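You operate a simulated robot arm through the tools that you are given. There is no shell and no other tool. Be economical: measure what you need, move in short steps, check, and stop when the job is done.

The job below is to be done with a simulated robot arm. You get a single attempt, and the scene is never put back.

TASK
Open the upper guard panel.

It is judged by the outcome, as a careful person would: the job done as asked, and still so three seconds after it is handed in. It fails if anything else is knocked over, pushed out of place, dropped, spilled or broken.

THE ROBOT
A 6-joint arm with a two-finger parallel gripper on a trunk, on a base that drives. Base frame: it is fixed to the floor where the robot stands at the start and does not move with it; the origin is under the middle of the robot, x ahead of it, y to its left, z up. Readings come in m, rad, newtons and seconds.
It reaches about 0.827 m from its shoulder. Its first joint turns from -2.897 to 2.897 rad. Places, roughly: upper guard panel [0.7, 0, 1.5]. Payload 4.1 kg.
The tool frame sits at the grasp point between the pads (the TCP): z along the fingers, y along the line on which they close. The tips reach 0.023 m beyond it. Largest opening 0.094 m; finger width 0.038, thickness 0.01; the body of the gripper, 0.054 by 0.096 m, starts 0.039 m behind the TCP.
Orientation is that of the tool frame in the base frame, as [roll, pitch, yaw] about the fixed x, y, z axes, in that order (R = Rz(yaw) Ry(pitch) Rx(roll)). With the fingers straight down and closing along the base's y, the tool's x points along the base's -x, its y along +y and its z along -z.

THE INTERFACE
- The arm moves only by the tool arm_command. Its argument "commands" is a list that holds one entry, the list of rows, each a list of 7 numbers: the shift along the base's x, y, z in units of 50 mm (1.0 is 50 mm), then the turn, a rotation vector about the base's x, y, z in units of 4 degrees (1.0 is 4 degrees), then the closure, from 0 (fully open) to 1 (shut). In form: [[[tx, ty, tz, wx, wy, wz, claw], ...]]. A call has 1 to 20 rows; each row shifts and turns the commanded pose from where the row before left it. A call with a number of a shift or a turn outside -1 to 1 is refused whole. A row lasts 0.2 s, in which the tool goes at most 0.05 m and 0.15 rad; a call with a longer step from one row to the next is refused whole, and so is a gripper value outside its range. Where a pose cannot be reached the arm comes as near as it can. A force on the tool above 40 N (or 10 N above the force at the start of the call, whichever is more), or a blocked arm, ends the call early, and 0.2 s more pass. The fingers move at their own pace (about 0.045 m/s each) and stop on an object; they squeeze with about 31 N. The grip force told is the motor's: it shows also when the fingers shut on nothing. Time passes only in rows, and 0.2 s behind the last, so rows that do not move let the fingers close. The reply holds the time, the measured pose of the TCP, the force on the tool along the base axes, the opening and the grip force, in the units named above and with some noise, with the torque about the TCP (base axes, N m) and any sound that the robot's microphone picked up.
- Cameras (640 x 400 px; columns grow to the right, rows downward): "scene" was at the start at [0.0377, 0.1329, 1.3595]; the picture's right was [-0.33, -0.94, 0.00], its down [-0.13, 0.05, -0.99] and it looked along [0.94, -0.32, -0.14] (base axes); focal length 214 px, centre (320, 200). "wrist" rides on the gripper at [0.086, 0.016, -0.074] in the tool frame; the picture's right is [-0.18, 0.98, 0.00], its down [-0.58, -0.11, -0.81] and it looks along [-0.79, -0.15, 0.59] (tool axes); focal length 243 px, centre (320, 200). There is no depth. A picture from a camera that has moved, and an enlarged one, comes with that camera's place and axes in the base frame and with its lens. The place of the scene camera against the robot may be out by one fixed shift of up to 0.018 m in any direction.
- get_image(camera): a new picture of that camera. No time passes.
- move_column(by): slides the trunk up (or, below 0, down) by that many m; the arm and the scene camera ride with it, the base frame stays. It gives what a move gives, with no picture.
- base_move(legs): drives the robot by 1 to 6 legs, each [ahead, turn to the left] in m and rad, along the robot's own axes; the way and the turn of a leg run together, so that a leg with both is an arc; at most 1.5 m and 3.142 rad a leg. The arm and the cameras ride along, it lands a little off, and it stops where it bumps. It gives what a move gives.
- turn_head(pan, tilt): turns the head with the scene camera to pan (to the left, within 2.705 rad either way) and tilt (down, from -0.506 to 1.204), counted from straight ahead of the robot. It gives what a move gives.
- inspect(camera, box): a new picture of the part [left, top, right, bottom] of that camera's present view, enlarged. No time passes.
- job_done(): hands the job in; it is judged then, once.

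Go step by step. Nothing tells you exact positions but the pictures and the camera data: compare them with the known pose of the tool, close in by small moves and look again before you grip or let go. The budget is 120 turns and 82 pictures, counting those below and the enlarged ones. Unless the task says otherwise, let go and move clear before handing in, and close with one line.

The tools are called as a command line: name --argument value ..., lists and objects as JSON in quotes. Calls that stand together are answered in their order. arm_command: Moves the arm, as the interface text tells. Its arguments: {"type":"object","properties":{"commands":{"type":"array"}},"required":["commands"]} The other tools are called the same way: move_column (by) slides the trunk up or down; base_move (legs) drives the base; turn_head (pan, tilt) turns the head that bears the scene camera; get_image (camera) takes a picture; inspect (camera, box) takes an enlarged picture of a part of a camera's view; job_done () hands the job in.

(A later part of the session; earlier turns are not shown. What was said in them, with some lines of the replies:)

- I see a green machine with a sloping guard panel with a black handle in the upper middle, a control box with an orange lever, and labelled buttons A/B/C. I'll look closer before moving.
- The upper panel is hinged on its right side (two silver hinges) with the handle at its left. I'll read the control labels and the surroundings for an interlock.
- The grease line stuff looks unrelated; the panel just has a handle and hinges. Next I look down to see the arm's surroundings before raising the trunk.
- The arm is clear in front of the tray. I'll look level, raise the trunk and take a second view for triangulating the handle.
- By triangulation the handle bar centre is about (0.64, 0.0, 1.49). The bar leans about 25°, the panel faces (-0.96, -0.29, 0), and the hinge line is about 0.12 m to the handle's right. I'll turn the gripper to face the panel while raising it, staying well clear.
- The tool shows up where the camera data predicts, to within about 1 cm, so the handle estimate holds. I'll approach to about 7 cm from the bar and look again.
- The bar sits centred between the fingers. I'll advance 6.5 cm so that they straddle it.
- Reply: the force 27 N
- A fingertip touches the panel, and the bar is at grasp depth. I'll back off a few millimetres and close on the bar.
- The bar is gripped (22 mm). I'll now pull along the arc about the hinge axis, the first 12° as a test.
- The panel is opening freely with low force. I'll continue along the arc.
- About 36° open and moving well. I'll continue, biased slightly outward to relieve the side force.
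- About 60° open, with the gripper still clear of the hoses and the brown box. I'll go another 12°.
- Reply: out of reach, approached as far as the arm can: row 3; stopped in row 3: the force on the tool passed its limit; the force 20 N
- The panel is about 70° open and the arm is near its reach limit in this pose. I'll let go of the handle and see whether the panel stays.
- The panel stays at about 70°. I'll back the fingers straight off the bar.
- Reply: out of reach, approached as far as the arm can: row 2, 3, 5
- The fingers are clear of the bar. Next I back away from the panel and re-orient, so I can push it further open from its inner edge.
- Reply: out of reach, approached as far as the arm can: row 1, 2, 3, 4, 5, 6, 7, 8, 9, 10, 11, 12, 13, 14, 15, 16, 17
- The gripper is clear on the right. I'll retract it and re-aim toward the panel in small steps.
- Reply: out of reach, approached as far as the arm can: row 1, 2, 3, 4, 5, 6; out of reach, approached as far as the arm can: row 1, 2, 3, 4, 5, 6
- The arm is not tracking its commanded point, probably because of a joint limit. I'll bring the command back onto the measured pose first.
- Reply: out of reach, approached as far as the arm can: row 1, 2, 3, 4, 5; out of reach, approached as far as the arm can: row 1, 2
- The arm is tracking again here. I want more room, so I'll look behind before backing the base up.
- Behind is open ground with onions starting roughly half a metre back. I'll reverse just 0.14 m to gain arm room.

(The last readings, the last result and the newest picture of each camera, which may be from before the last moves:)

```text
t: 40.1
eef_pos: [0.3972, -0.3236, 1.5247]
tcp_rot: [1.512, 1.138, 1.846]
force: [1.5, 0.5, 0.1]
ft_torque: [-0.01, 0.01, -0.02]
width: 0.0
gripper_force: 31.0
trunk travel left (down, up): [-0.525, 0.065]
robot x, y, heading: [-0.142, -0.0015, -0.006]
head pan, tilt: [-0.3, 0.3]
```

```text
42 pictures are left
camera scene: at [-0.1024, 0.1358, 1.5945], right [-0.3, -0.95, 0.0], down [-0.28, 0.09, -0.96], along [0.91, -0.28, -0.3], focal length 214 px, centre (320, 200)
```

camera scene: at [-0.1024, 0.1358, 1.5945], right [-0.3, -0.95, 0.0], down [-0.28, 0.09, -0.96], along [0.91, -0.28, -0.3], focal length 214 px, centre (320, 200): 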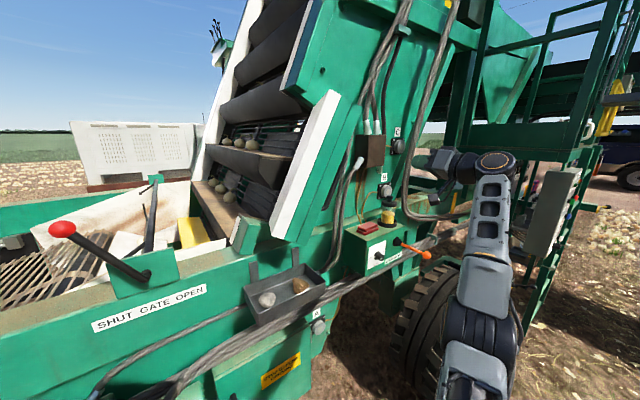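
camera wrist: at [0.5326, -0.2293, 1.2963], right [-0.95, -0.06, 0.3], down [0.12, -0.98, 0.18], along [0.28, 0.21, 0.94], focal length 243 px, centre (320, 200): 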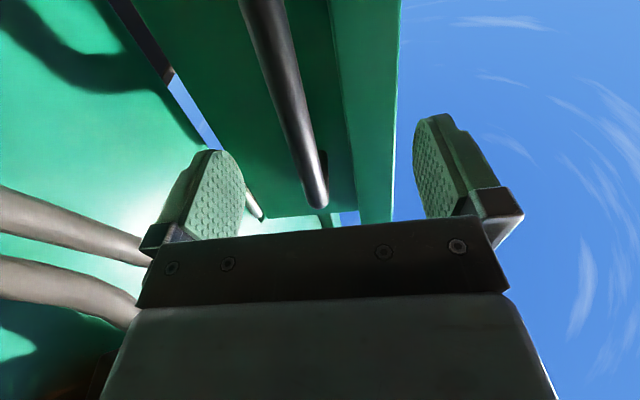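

arm_command --commands '[[[0, 0.5, 0, 0, 0, 0, 1], [0, 0.5, 0, 0, 0, 0, 1], [0, 0.5, 0, 0, 0, 0, 1], [0, 0.5, 0, 0, 0, 0, 1], [0, 0.5, 0, 0, 0, 0, 1], [0, 0.5, 0, 0, 0, 0, 1]]]'

get_image --camera "scene"

```text
t: 41.5
eef_pos: [0.4369, -0.2098, 1.5765]
tcp_rot: [1.515, 1.138, 1.849]
force: [0.3, 0.0, -0.4]
ft_torque: [0.02, 0.01, 0.05]
width: 0.0001
gripper_force: 31.2
out of reach, approached as far as the arm can: row 1, 2, 3, 4, 5, 6
trunk travel left (down, up): [-0.525, 0.065]
robot x, y, heading: [-0.1362, 0.0012, 0.003]
head pan, tilt: [-0.3, 0.3]
```

```text
41 pictures are left
camera scene: at [-0.1013, 0.1361, 1.5945], right [-0.3, -0.96, 0.0], down [-0.28, 0.09, -0.96], along [0.91, -0.28, -0.3], focal length 214 px, centre (320, 200)
```

scene: 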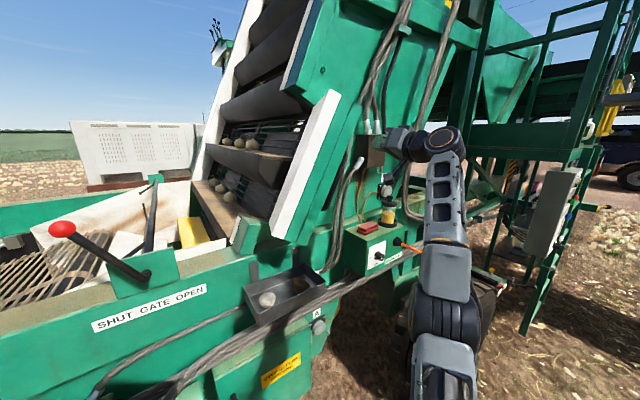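

A joint limit again blocks this wrist orientation. In free space in front of the panel, I'll return to the 60°-turned orientation, which was reachable before, and unwind from there.

arm_command --commands '[[[0.03, 0.08, -0.11, 0.124, -0.404, 0.906, 1], [0.03, 0.08, -0.11, 0.124, -0.404, 0.906, 1], [0.03, 0.08, -0.11, 0.124, -0.404, 0.906, 1], [0.03, 0.08, -0.11, 0.124, -0.404, 0.906, 1], [0.03, 0.08, -0.11, 0.124, -0.404, 0.906, 1], [0.03, 0.08, -0.11, 0.124, -0.404, 0.906, 1], [0.03, 0.08, -0.11, 0.124, -0.404, 0.906, 1], [0.03, 0.08, -0.11, 0.124, -0.404, 0.906, 1], [0.03, 0.08, -0.11, 0.124, -0.404, 0.906, 1], [0.03, 0.08, -0.11, 0.124, -0.404, 0.906, 1], [0.03, 0.08, -0.11, 0.124, -0.404, 0.906, 1], [0.03, 0.08, -0.11, 0.124, -0.404, 0.906, 1]]]'

get_image --camera "scene"

```text
t: 44.1
eef_pos: [0.4476, -0.1567, 1.5057]
tcp_rot: [0.674, 1.13, 1.846]
force: [-0.2, -0.3, 0.1]
ft_torque: [0.01, 0.04, -0.01]
width: 0.0
gripper_force: 30.6
out of reach, approached as far as the arm can: row 2, 9, 11, 12
trunk travel left (down, up): [-0.525, 0.065]
robot x, y, heading: [-0.1421, 0.0042, 0.004]
head pan, tilt: [-0.3, 0.3]
```

```text
40 pictures are left
camera scene: at [-0.1011, 0.1357, 1.5945], right [-0.3, -0.95, 0.0], down [-0.28, 0.09, -0.96], along [0.91, -0.28, -0.3], focal length 214 px, centre (320, 200)
```

scene: 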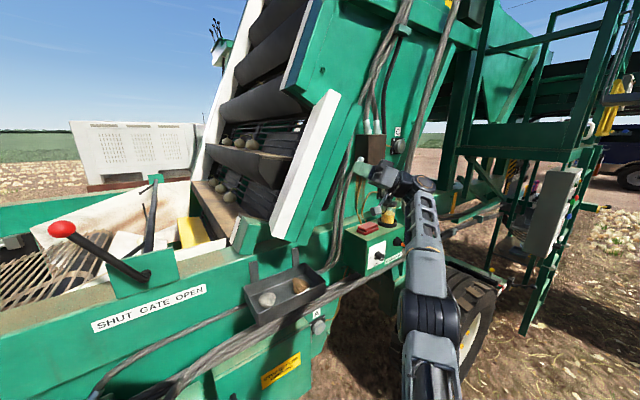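

base_move --legs '[[-0.06, 0]]'

arm_command --commands '[[[0.5, 0, -0.1, 0, 0, 0, 1], [0.3, 0, -0.1, 0.1, -0.35, 0.8, 1], [0.0, 0, 0, 0, 0, 0, 1]]]'

```text
t: 45.0
eef_pos: [0.3859, -0.1577, 1.5059]
tcp_rot: [0.673, 1.13, 1.842]
force: [-0.1, -0.8, 0.9]
ft_torque: [0.02, 0.01, -0.03]
width: 0.0
gripper_force: 31.1
trunk travel left (down, up): [-0.525, 0.065]
robot x, y, heading: [-0.2028, 0.0011, -0.001]
head pan, tilt: [-0.3, 0.3]
```

```text
t: 45.8
eef_pos: [0.3963, -0.148, 1.4894]
tcp_rot: [0.644, 1.129, 1.846]
force: [-1.0, -0.5, 0.0]
ft_torque: [0.02, -0.01, -0.02]
width: 0.0
gripper_force: 31.1
out of reach, approached as far as the arm can: row 1, 2
trunk travel left (down, up): [-0.525, 0.065]
robot x, y, heading: [-0.2008, -0.0011, -0.001]
head pan, tilt: [-0.3, 0.3]
```

arm_command --commands '[[[0, 0, 0, 0, 0, 0, 1], [0, 0, 0, 0, 0, 0, 1]]]'

arm_command --commands '[[[0, 0.4, 0, -0.124, 0.404, -0.906, 1], [0, 0.4, 0, -0.124, 0.404, -0.906, 1]]]'

```text
t: 46.4
eef_pos: [0.3961, -0.1483, 1.4912]
tcp_rot: [0.643, 1.129, 1.843]
force: [0.8, -0.6, -0.1]
ft_torque: [-0.01, -0.01, -0.02]
width: 0.0
gripper_force: 31.1
trunk travel left (down, up): [-0.525, 0.065]
robot x, y, heading: [-0.202, -0.0044, -0.008]
head pan, tilt: [-0.3, 0.3]
```

```text
t: 47.0
eef_pos: [0.4178, -0.1209, 1.5064]
tcp_rot: [0.753, 1.133, 1.849]
force: [0.6, 0.2, 0.1]
ft_torque: [-0.03, -0.01, -0.01]
width: 0.0
gripper_force: 31.2
out of reach, approached as far as the arm can: row 1, 2
trunk travel left (down, up): [-0.525, 0.065]
robot x, y, heading: [-0.1999, -0.0003, -0.004]
head pan, tilt: [-0.3, 0.3]
```

The wrist is caught in an awkward branch. I'll swing the fingers to point down in free space, which resets the wrist, and I can push the panel from inside with downward-pointing fingers.

arm_command --commands '[[[0, 0, 0, -0.884, 0.466, 0, 1], [0, 0, 0, -0.884, 0.466, 0, 1], [0, 0, 0, -0.884, 0.466, 0, 1], [0, 0, 0, -0.884, 0.466, 0, 1], [0, 0, 0, -0.884, 0.466, 0, 1], [0, 0, 0, -0.884, 0.466, 0, 1], [0, 0, 0, -0.884, 0.466, 0, 1], [0, 0, 0, -0.884, 0.466, 0, 1], [0, 0, 0, -0.884, 0.466, 0, 1], [0, 0, 0, -0.884, 0.466, 0, 1]]]'

get_image --camera "scene"

```text
t: 49.2
eef_pos: [0.3666, -0.0926, 1.4611]
tcp_rot: [2.539, 1.099, -2.757]
force: [-0.3, 0.3, 0.1]
ft_torque: [0.01, -0.01, 0.04]
width: 0.0001
gripper_force: 31.0
out of reach, approached as far as the arm can: row 1, 2, 3, 4, 5, 6, 7, 8, 9, 10
trunk travel left (down, up): [-0.525, 0.065]
robot x, y, heading: [-0.2016, 0.0019, 0.002]
head pan, tilt: [-0.3, 0.3]
```

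```text
39 pictures are left
camera scene: at [-0.1617, 0.1359, 1.5945], right [-0.3, -0.95, 0.0], down [-0.28, 0.09, -0.96], along [0.91, -0.28, -0.3], focal length 214 px, centre (320, 200)
```

scene: 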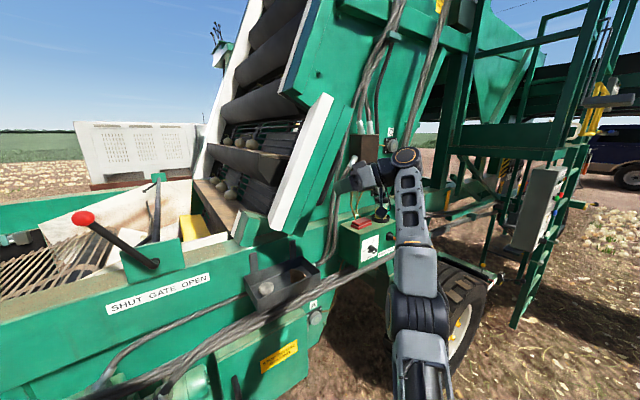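

arm_command --commands '[[[0, 0, 0, -0.884, 0.466, 0, 1], [0, 0, 0, -0.884, 0.466, 0, 1], [0, 0, 0, -0.884, 0.466, 0, 1], [0, 0, 0, -0.884, 0.466, 0, 1], [0, 0, 0, -0.884, 0.466, 0, 1], [0, 0, 0, -0.884, 0.466, 0, 1], [0, 0, 0, -0.884, 0.466, 0, 1], [0, 0, 0, -0.884, 0.466, 0, 1], [0, 0, 0, -0.884, 0.466, 0, 1], [0, 0, 0, -0.884, 0.466, 0, 1], [0, 0, 0, -0.884, 0.466, 0, 1], [0, 0, 0, -0.884, 0.466, 0, 1], [0, 0, 0, -0.884, 0.466, 0, 1], [0, 0, 0, -0.884, 0.466, 0, 1], [0, 0, 0, -0.884, 0.466, 0, 1], [0, 0, 0, -0.884, 0.466, 0, 1], [0, 0, 0, -0.884, 0.466, 0, 1]]]'

get_image --camera "scene"

```text
t: 52.8
eef_pos: [0.3055, -0.0685, 1.3746]
tcp_rot: [-3.1, 0.014, -2.351]
force: [-1.2, -0.3, 0.4]
ft_torque: [0.02, 0.01, -0.01]
width: 0.0
gripper_force: 31.1
out of reach, approached as far as the arm can: row 1, 2, 3, 4, 5, 7, 8, 9, 10, 11, 12, 13, 14, 15, 16, 17
trunk travel left (down, up): [-0.525, 0.065]
robot x, y, heading: [-0.2027, 0.0038, -0.003]
head pan, tilt: [-0.3, 0.3]
```

```text
38 pictures are left
camera scene: at [-0.1617, 0.1361, 1.5945], right [-0.3, -0.95, 0.0], down [-0.28, 0.09, -0.96], along [0.91, -0.28, -0.3], focal length 214 px, centre (320, 200)
```

scene: 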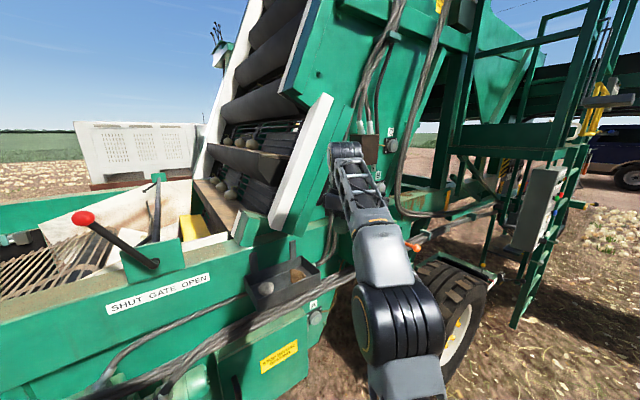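

Fingers are down now. I'll unwind the yaw and go back to the starting-type pose, from which the facing orientation was reachable.

arm_command --commands '[[[-0.45, 0.25, -0.4, 0, 0, -1, 1], [-0.45, 0.25, -0.4, 0, 0, -1, 1], [-0.45, 0.25, -0.4, 0, 0, -1, 1], [-0.45, 0.25, -0.4, 0, 0, -1, 1], [-0.45, 0.25, -0.4, 0, 0, -1, 1], [-0.45, 0.25, -0.4, 0, 0, -1, 1], [-0.45, 0.25, -0.4, 0, 0, -1, 1], [-0.45, 0.25, -0.4, 0, 0, -1, 1], [-0.45, 0.25, -0.4, 0, 0, -1, 1], [-0.45, 0.25, -0.4, 0, 0, -1, 1], [-0.45, 0.25, -0.4, 0, 0, -1, 1]]]'

```text
t: 55.2
eef_pos: [0.057, 0.0683, 1.1556]
tcp_rot: [-3.103, 0.016, -3.12]
force: [0.2, 0.4, -0.1]
ft_torque: [0.02, 0.01, 0.02]
width: 0.0
gripper_force: 31.0
trunk travel left (down, up): [-0.525, 0.065]
robot x, y, heading: [-0.2035, -0.0001, -0.004]
head pan, tilt: [-0.3, 0.3]
```

arm_command --commands '[[[0.52, -0.2, 0.63, 0, 0, 0, 1], [0.52, -0.2, 0.63, 0, 0, 0, 1], [0.52, -0.2, 0.63, 0, 0, 0, 1], [0.1, -0.067, 0.208, 0.351, -0.913, -0.0683, 1], [0.1, -0.067, 0.208, 0.351, -0.913, -0.0683, 1], [0.1, -0.067, 0.208, 0.351, -0.913, -0.0683, 1], [0.1, -0.067, 0.208, 0.351, -0.913, -0.0683, 1], [0.1, -0.067, 0.208, 0.351, -0.913, -0.0683, 1], [0.1, -0.067, 0.208, 0.351, -0.913, -0.0683, 1], [0.1, -0.067, 0.208, 0.351, -0.913, -0.0683, 1], [0.1, -0.067, 0.208, 0.351, -0.913, -0.0683, 1], [0.1, -0.067, 0.208, 0.351, -0.913, -0.0683, 1], [0.1, -0.067, 0.208, 0.351, -0.913, -0.0683, 1], [0.1, -0.067, 0.208, 0.351, -0.913, -0.0683, 1]]]'

arm_command --commands '[[[0.1, 0.15, 0.208, 0.351, -0.913, -0.0683, 1], [0.1, 0.15, 0.208, 0.351, -0.913, -0.0683, 1], [0.1, 0.15, 0.208, 0.351, -0.913, -0.0683, 1], [0.1, 0.15, 0.208, 0.351, -0.913, -0.0683, 1], [0.1, 0.15, 0.208, 0.351, -0.913, -0.0683, 1], [0.1, 0.15, 0.208, 0.351, -0.913, -0.0683, 1], [0.1, 0.15, 0.208, 0.351, -0.913, -0.0683, 1], [0.1, 0.15, 0.208, 0.351, -0.913, -0.0683, 1], [0.1, 0.15, 0.208, 0.351, -0.913, -0.0683, 1], [0.1, 0.15, 0.208, 0.351, -0.913, -0.0683, 1], [0.1, 0.15, 0.208, 0.351, -0.913, -0.0683, 1], [0.1, 0.15, 0.208, 0.351, -0.913, -0.0683, 1]]]'

get_image --camera "scene"

```text
t: 58.2
eef_pos: [0.1924, 0.0014, 1.3651]
tcp_rot: [2.849, 0.702, 2.985]
force: [-0.1, 0.4, 0.7]
ft_torque: [0.02, 0.02, 0.01]
width: 0.0001
gripper_force: 31.3
trunk travel left (down, up): [-0.525, 0.065]
robot x, y, heading: [-0.2005, 0.0018, -0.003]
head pan, tilt: [-0.3, 0.3]
```

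```text
t: 60.8
eef_pos: [0.2515, 0.0915, 1.489]
tcp_rot: [1.578, 1.157, 1.834]
force: [-0.3, 0.7, -0.5]
ft_torque: [-0.02, -0.02, -0.01]
width: 0.0001
gripper_force: 30.9
trunk travel left (down, up): [-0.525, 0.065]
robot x, y, heading: [-0.2011, -0.0015, -0.003]
head pan, tilt: [-0.3, 0.3]
```

```text
37 pictures are left
camera scene: at [-0.1616, 0.136, 1.5945], right [-0.3, -0.95, 0.0], down [-0.28, 0.09, -0.96], along [0.91, -0.28, -0.3], focal length 214 px, centre (320, 200)
```

scene: 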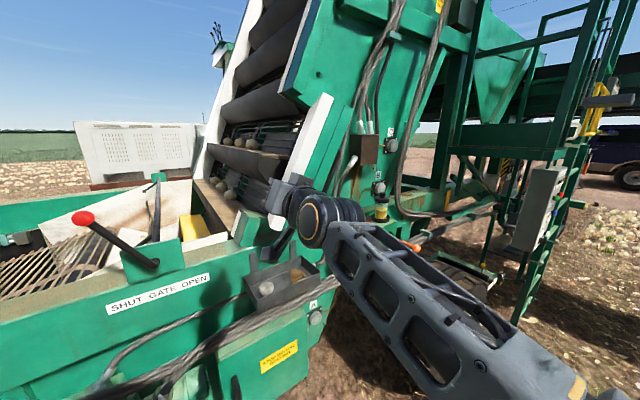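

Good, the arm is back in the usable branch, left of the open panel. I'll check where the panel's edge lies before entering.

inspect --camera "scene" --box '[200, 70, 400, 260]'

get_image --camera "wrist"

```text
2.11 times, centred on (300, 165) of scene
camera zoom: at [-0.1616, 0.136, 1.5945], right [-0.3, -0.95, 0.0], down [-0.28, 0.09, -0.96], along [0.91, -0.28, -0.3], focal length 452 px, centre (362, 274)
```

zoom: 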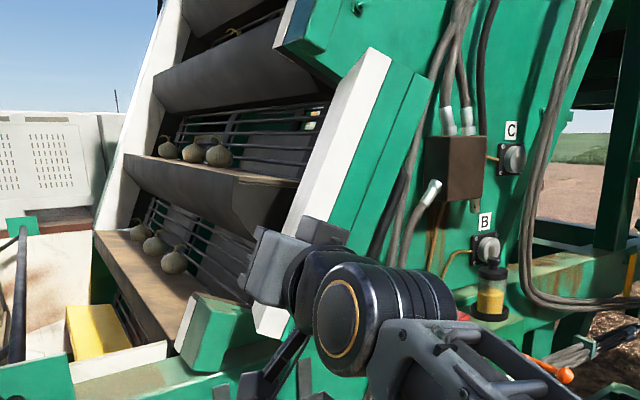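

```text
35 pictures are left
camera wrist: at [0.1662, 0.1217, 1.4173], right [-0.21, 0.8, 0.56], down [-0.69, -0.53, 0.49], along [0.69, -0.29, 0.66], focal length 243 px, centre (320, 200)
```

wrist: 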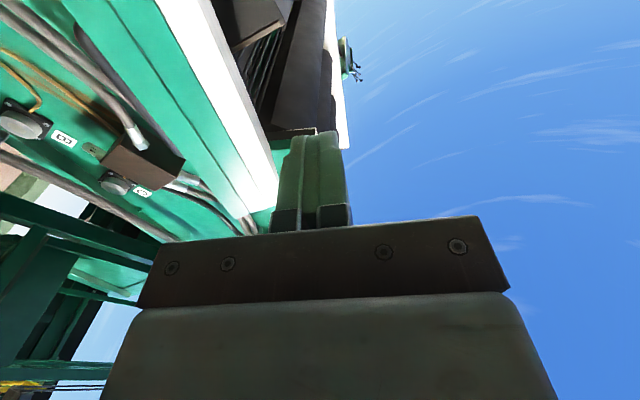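

The panel's inner corner triangulates to about (0.58, -0.02) at z=1.5. I'll bring the closed fingers in on its left, stopping short, and check.

arm_command --commands '[[[0.5, 0, 0.02, 0, 0, 0, 1], [0.6, 0, 0.02, 0, 0, 0, 1], [0.6, 0, 0.02, 0, 0, 0, 1], [0.6, 0, 0.02, 0, 0, 0, 1], [0.6, 0, 0.02, 0, 0, 0, 1], [0.6, 0, 0.02, 0, 0, 0, 1], [0.6, 0, 0.02, 0, 0, 0, 1], [0.6, 0, 0.02, 0, 0, 0, 1], [0.6, 0, 0.02, 0, 0, 0, 1]]]'

get_image --camera "scene"

get_image --camera "wrist"

```text
t: 62.8
eef_pos: [0.5175, 0.091, 1.4947]
tcp_rot: [1.587, 1.156, 1.839]
force: [-0.5, -0.3, -0.6]
ft_torque: [-0.01, -0.03, 0.02]
width: 0.0
gripper_force: 31.1
trunk travel left (down, up): [-0.525, 0.065]
robot x, y, heading: [-0.2017, 0.0024, -0.002]
head pan, tilt: [-0.3, 0.3]
```

```text
34 pictures are left
camera scene: at [-0.1606, 0.136, 1.5945], right [-0.3, -0.95, 0.0], down [-0.28, 0.09, -0.96], along [0.91, -0.28, -0.3], focal length 214 px, centre (320, 200)
```

scene: 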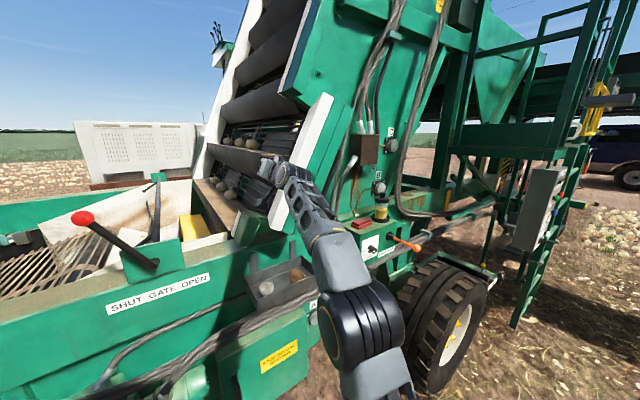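

```text
33 pictures are left
camera wrist: at [0.4331, 0.1218, 1.4234], right [-0.21, 0.8, 0.56], down [-0.69, -0.53, 0.49], along [0.69, -0.29, 0.66], focal length 243 px, centre (320, 200)
```

wrist: 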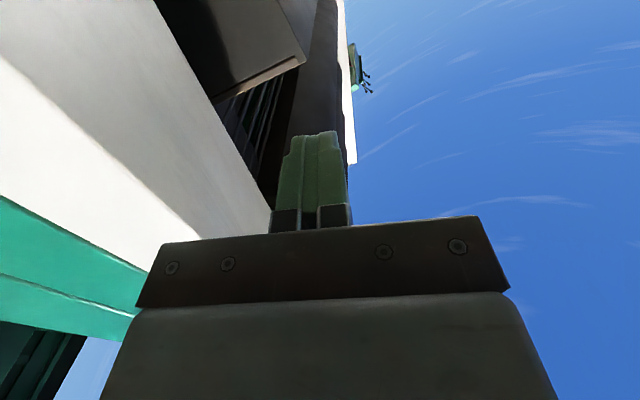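

The fingers are on the inside of the panel edge with clearance. I'll advance 8 cm, then sweep toward the right in small steps.

arm_command --commands '[[[0.55, 0, 0, 0, 0, 0, 1], [0.55, 0, 0, 0, 0, 0, 1], [0.55, 0, 0, 0, 0, 0, 1], [0, -0.3, 0, 0, 0, 0, 1], [0, -0.3, 0, 0, 0, 0, 1], [0, -0.3, 0, 0, 0, 0, 1]]]'

get_image --camera "scene"

get_image --camera "wrist"

```text
t: 64.2
eef_pos: [0.5635, 0.0276, 1.4647]
tcp_rot: [1.585, 1.157, 1.835]
force: [-0.6, 0.6, 0.6]
ft_torque: [0.02, 0.08, -0.05]
width: 0.0001
gripper_force: 30.9
out of reach, approached as far as the arm can: row 2, 3
trunk travel left (down, up): [-0.525, 0.065]
robot x, y, heading: [-0.2042, 0.0028, -0.003]
head pan, tilt: [-0.3, 0.3]
```

```text
32 pictures are left
camera scene: at [-0.1617, 0.136, 1.5945], right [-0.3, -0.95, 0.0], down [-0.28, 0.09, -0.96], along [0.91, -0.28, -0.3], focal length 214 px, centre (320, 200)
```

scene: 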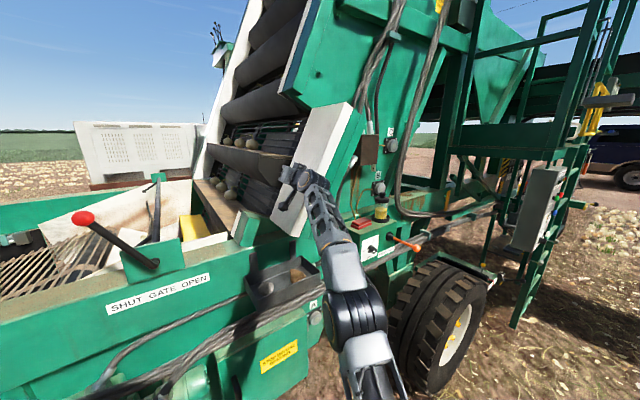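

```text
31 pictures are left
camera wrist: at [0.4805, 0.0572, 1.3942], right [-0.21, 0.8, 0.56], down [-0.69, -0.53, 0.49], along [0.69, -0.29, 0.66], focal length 243 px, centre (320, 200)
```

wrist: 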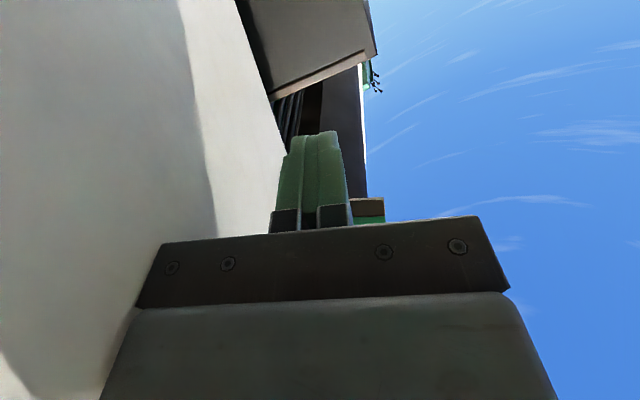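

The panel is already swinging further with almost no force. I'll continue the sweep.

arm_command --commands '[[[0, -0.3, 0, 0, 0, 0, 1], [0, -0.3, 0, 0, 0, 0, 1], [0, -0.3, 0, 0, 0, 0, 1], [0, -0.3, 0, 0, 0, 0, 1]]]'

get_image --camera "scene"

```text
t: 65.0
eef_pos: [0.5597, 0.0036, 1.4685]
tcp_rot: [1.563, 1.15, 1.847]
force: [-2.2, 14.5, 3.7]
ft_torque: [0.45, 0.26, -0.53]
width: 0.0
gripper_force: 30.4
out of reach, approached as far as the arm can: row 3
trunk travel left (down, up): [-0.525, 0.065]
robot x, y, heading: [-0.2024, 0.0025, 0.011]
head pan, tilt: [-0.3, 0.3]
stopped in row 4: the force on the tool passed its limit (the readings are from after the stop); the commanded pose is now the measured one
```

```text
30 pictures are left
camera scene: at [-0.1646, 0.1391, 1.5943], right [-0.28, -0.96, 0.0], down [-0.28, 0.08, -0.96], along [0.92, -0.27, -0.29], focal length 214 px, centre (320, 200)
```

scene: 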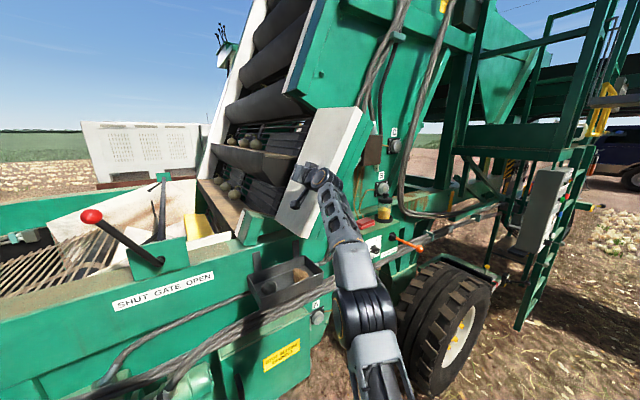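

The sweep met firm resistance, which looks like the panel's end of travel. I'll check closely.

inspect --camera "scene" --box '[230, 90, 430, 260]'

```text
2.35 times, centred on (330, 175) of scene
camera zoom: at [-0.1646, 0.1391, 1.5943], right [-0.28, -0.96, 0.0], down [-0.28, 0.08, -0.96], along [0.92, -0.27, -0.29], focal length 505 px, centre (296, 259)
```

zoom: 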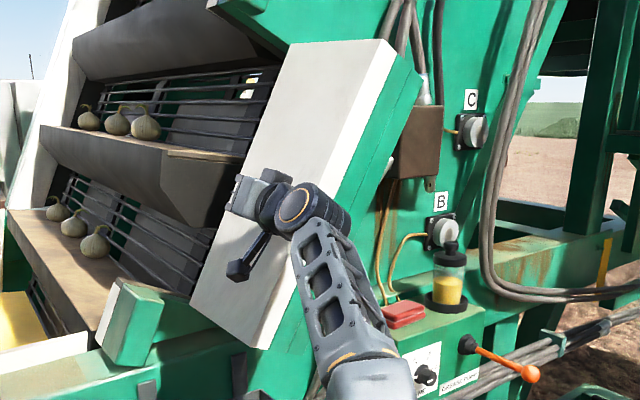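

The panel is at its wide-open stop. I'll withdraw: slightly left, then straight back.

arm_command --commands '[[[0, 0.3, 0, 0, 0, 0, 1], [0, 0.5, 0, 0, 0, 0, 1], [-0.3, 0.4, 0, 0, 0, 0, 1], [-0.6, 0, 0, 0, 0, 0, 1], [-0.6, 0, 0, 0, 0, 0, 1], [-0.6, 0, 0, 0, 0, 0, 1], [-0.6, 0, 0, 0, 0, 0, 1], [-0.6, 0, 0, 0, 0, 0, 1], [-0.6, 0, 0, 0, 0, 0, 1], [-0.6, 0, 0, 0, 0, 0, 1], [-0.6, 0, 0, 0, 0, 0, 1], [0, 0, 0, 0, 0, 0, 1], [0, 0, 0, 0, 0, 0, 1], [0, 0, 0, 0, 0, 0, 1], [0, 0, 0, 0, 0, 0, 1], [0, 0, 0, 0, 0, 0, 1]]]'

get_image --camera "scene"

```text
t: 68.4
eef_pos: [0.3068, 0.0534, 1.4667]
tcp_rot: [1.571, 1.153, 1.845]
force: [-0.3, -0.2, 1.0]
ft_torque: [0.0, -0.02, 0.01]
width: 0.0
gripper_force: 30.7
trunk travel left (down, up): [-0.525, 0.065]
robot x, y, heading: [-0.2026, -0.0029, 0.002]
head pan, tilt: [-0.3, 0.3]
```

```text
28 pictures are left
camera scene: at [-0.1628, 0.1362, 1.5945], right [-0.29, -0.96, 0.0], down [-0.28, 0.09, -0.96], along [0.91, -0.28, -0.3], focal length 214 px, centre (320, 200)
```

scene: 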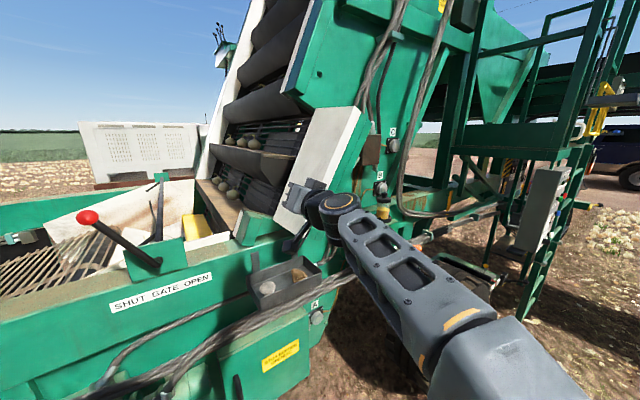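

The panel stands wide open by itself after several seconds, the gripper is clear, and nothing else appears disturbed. I'm handing the job in.

job_done

```text
The job is handed in.
```

The upper guard panel is open to its stop and stays there on its own, with the arm clear of it.
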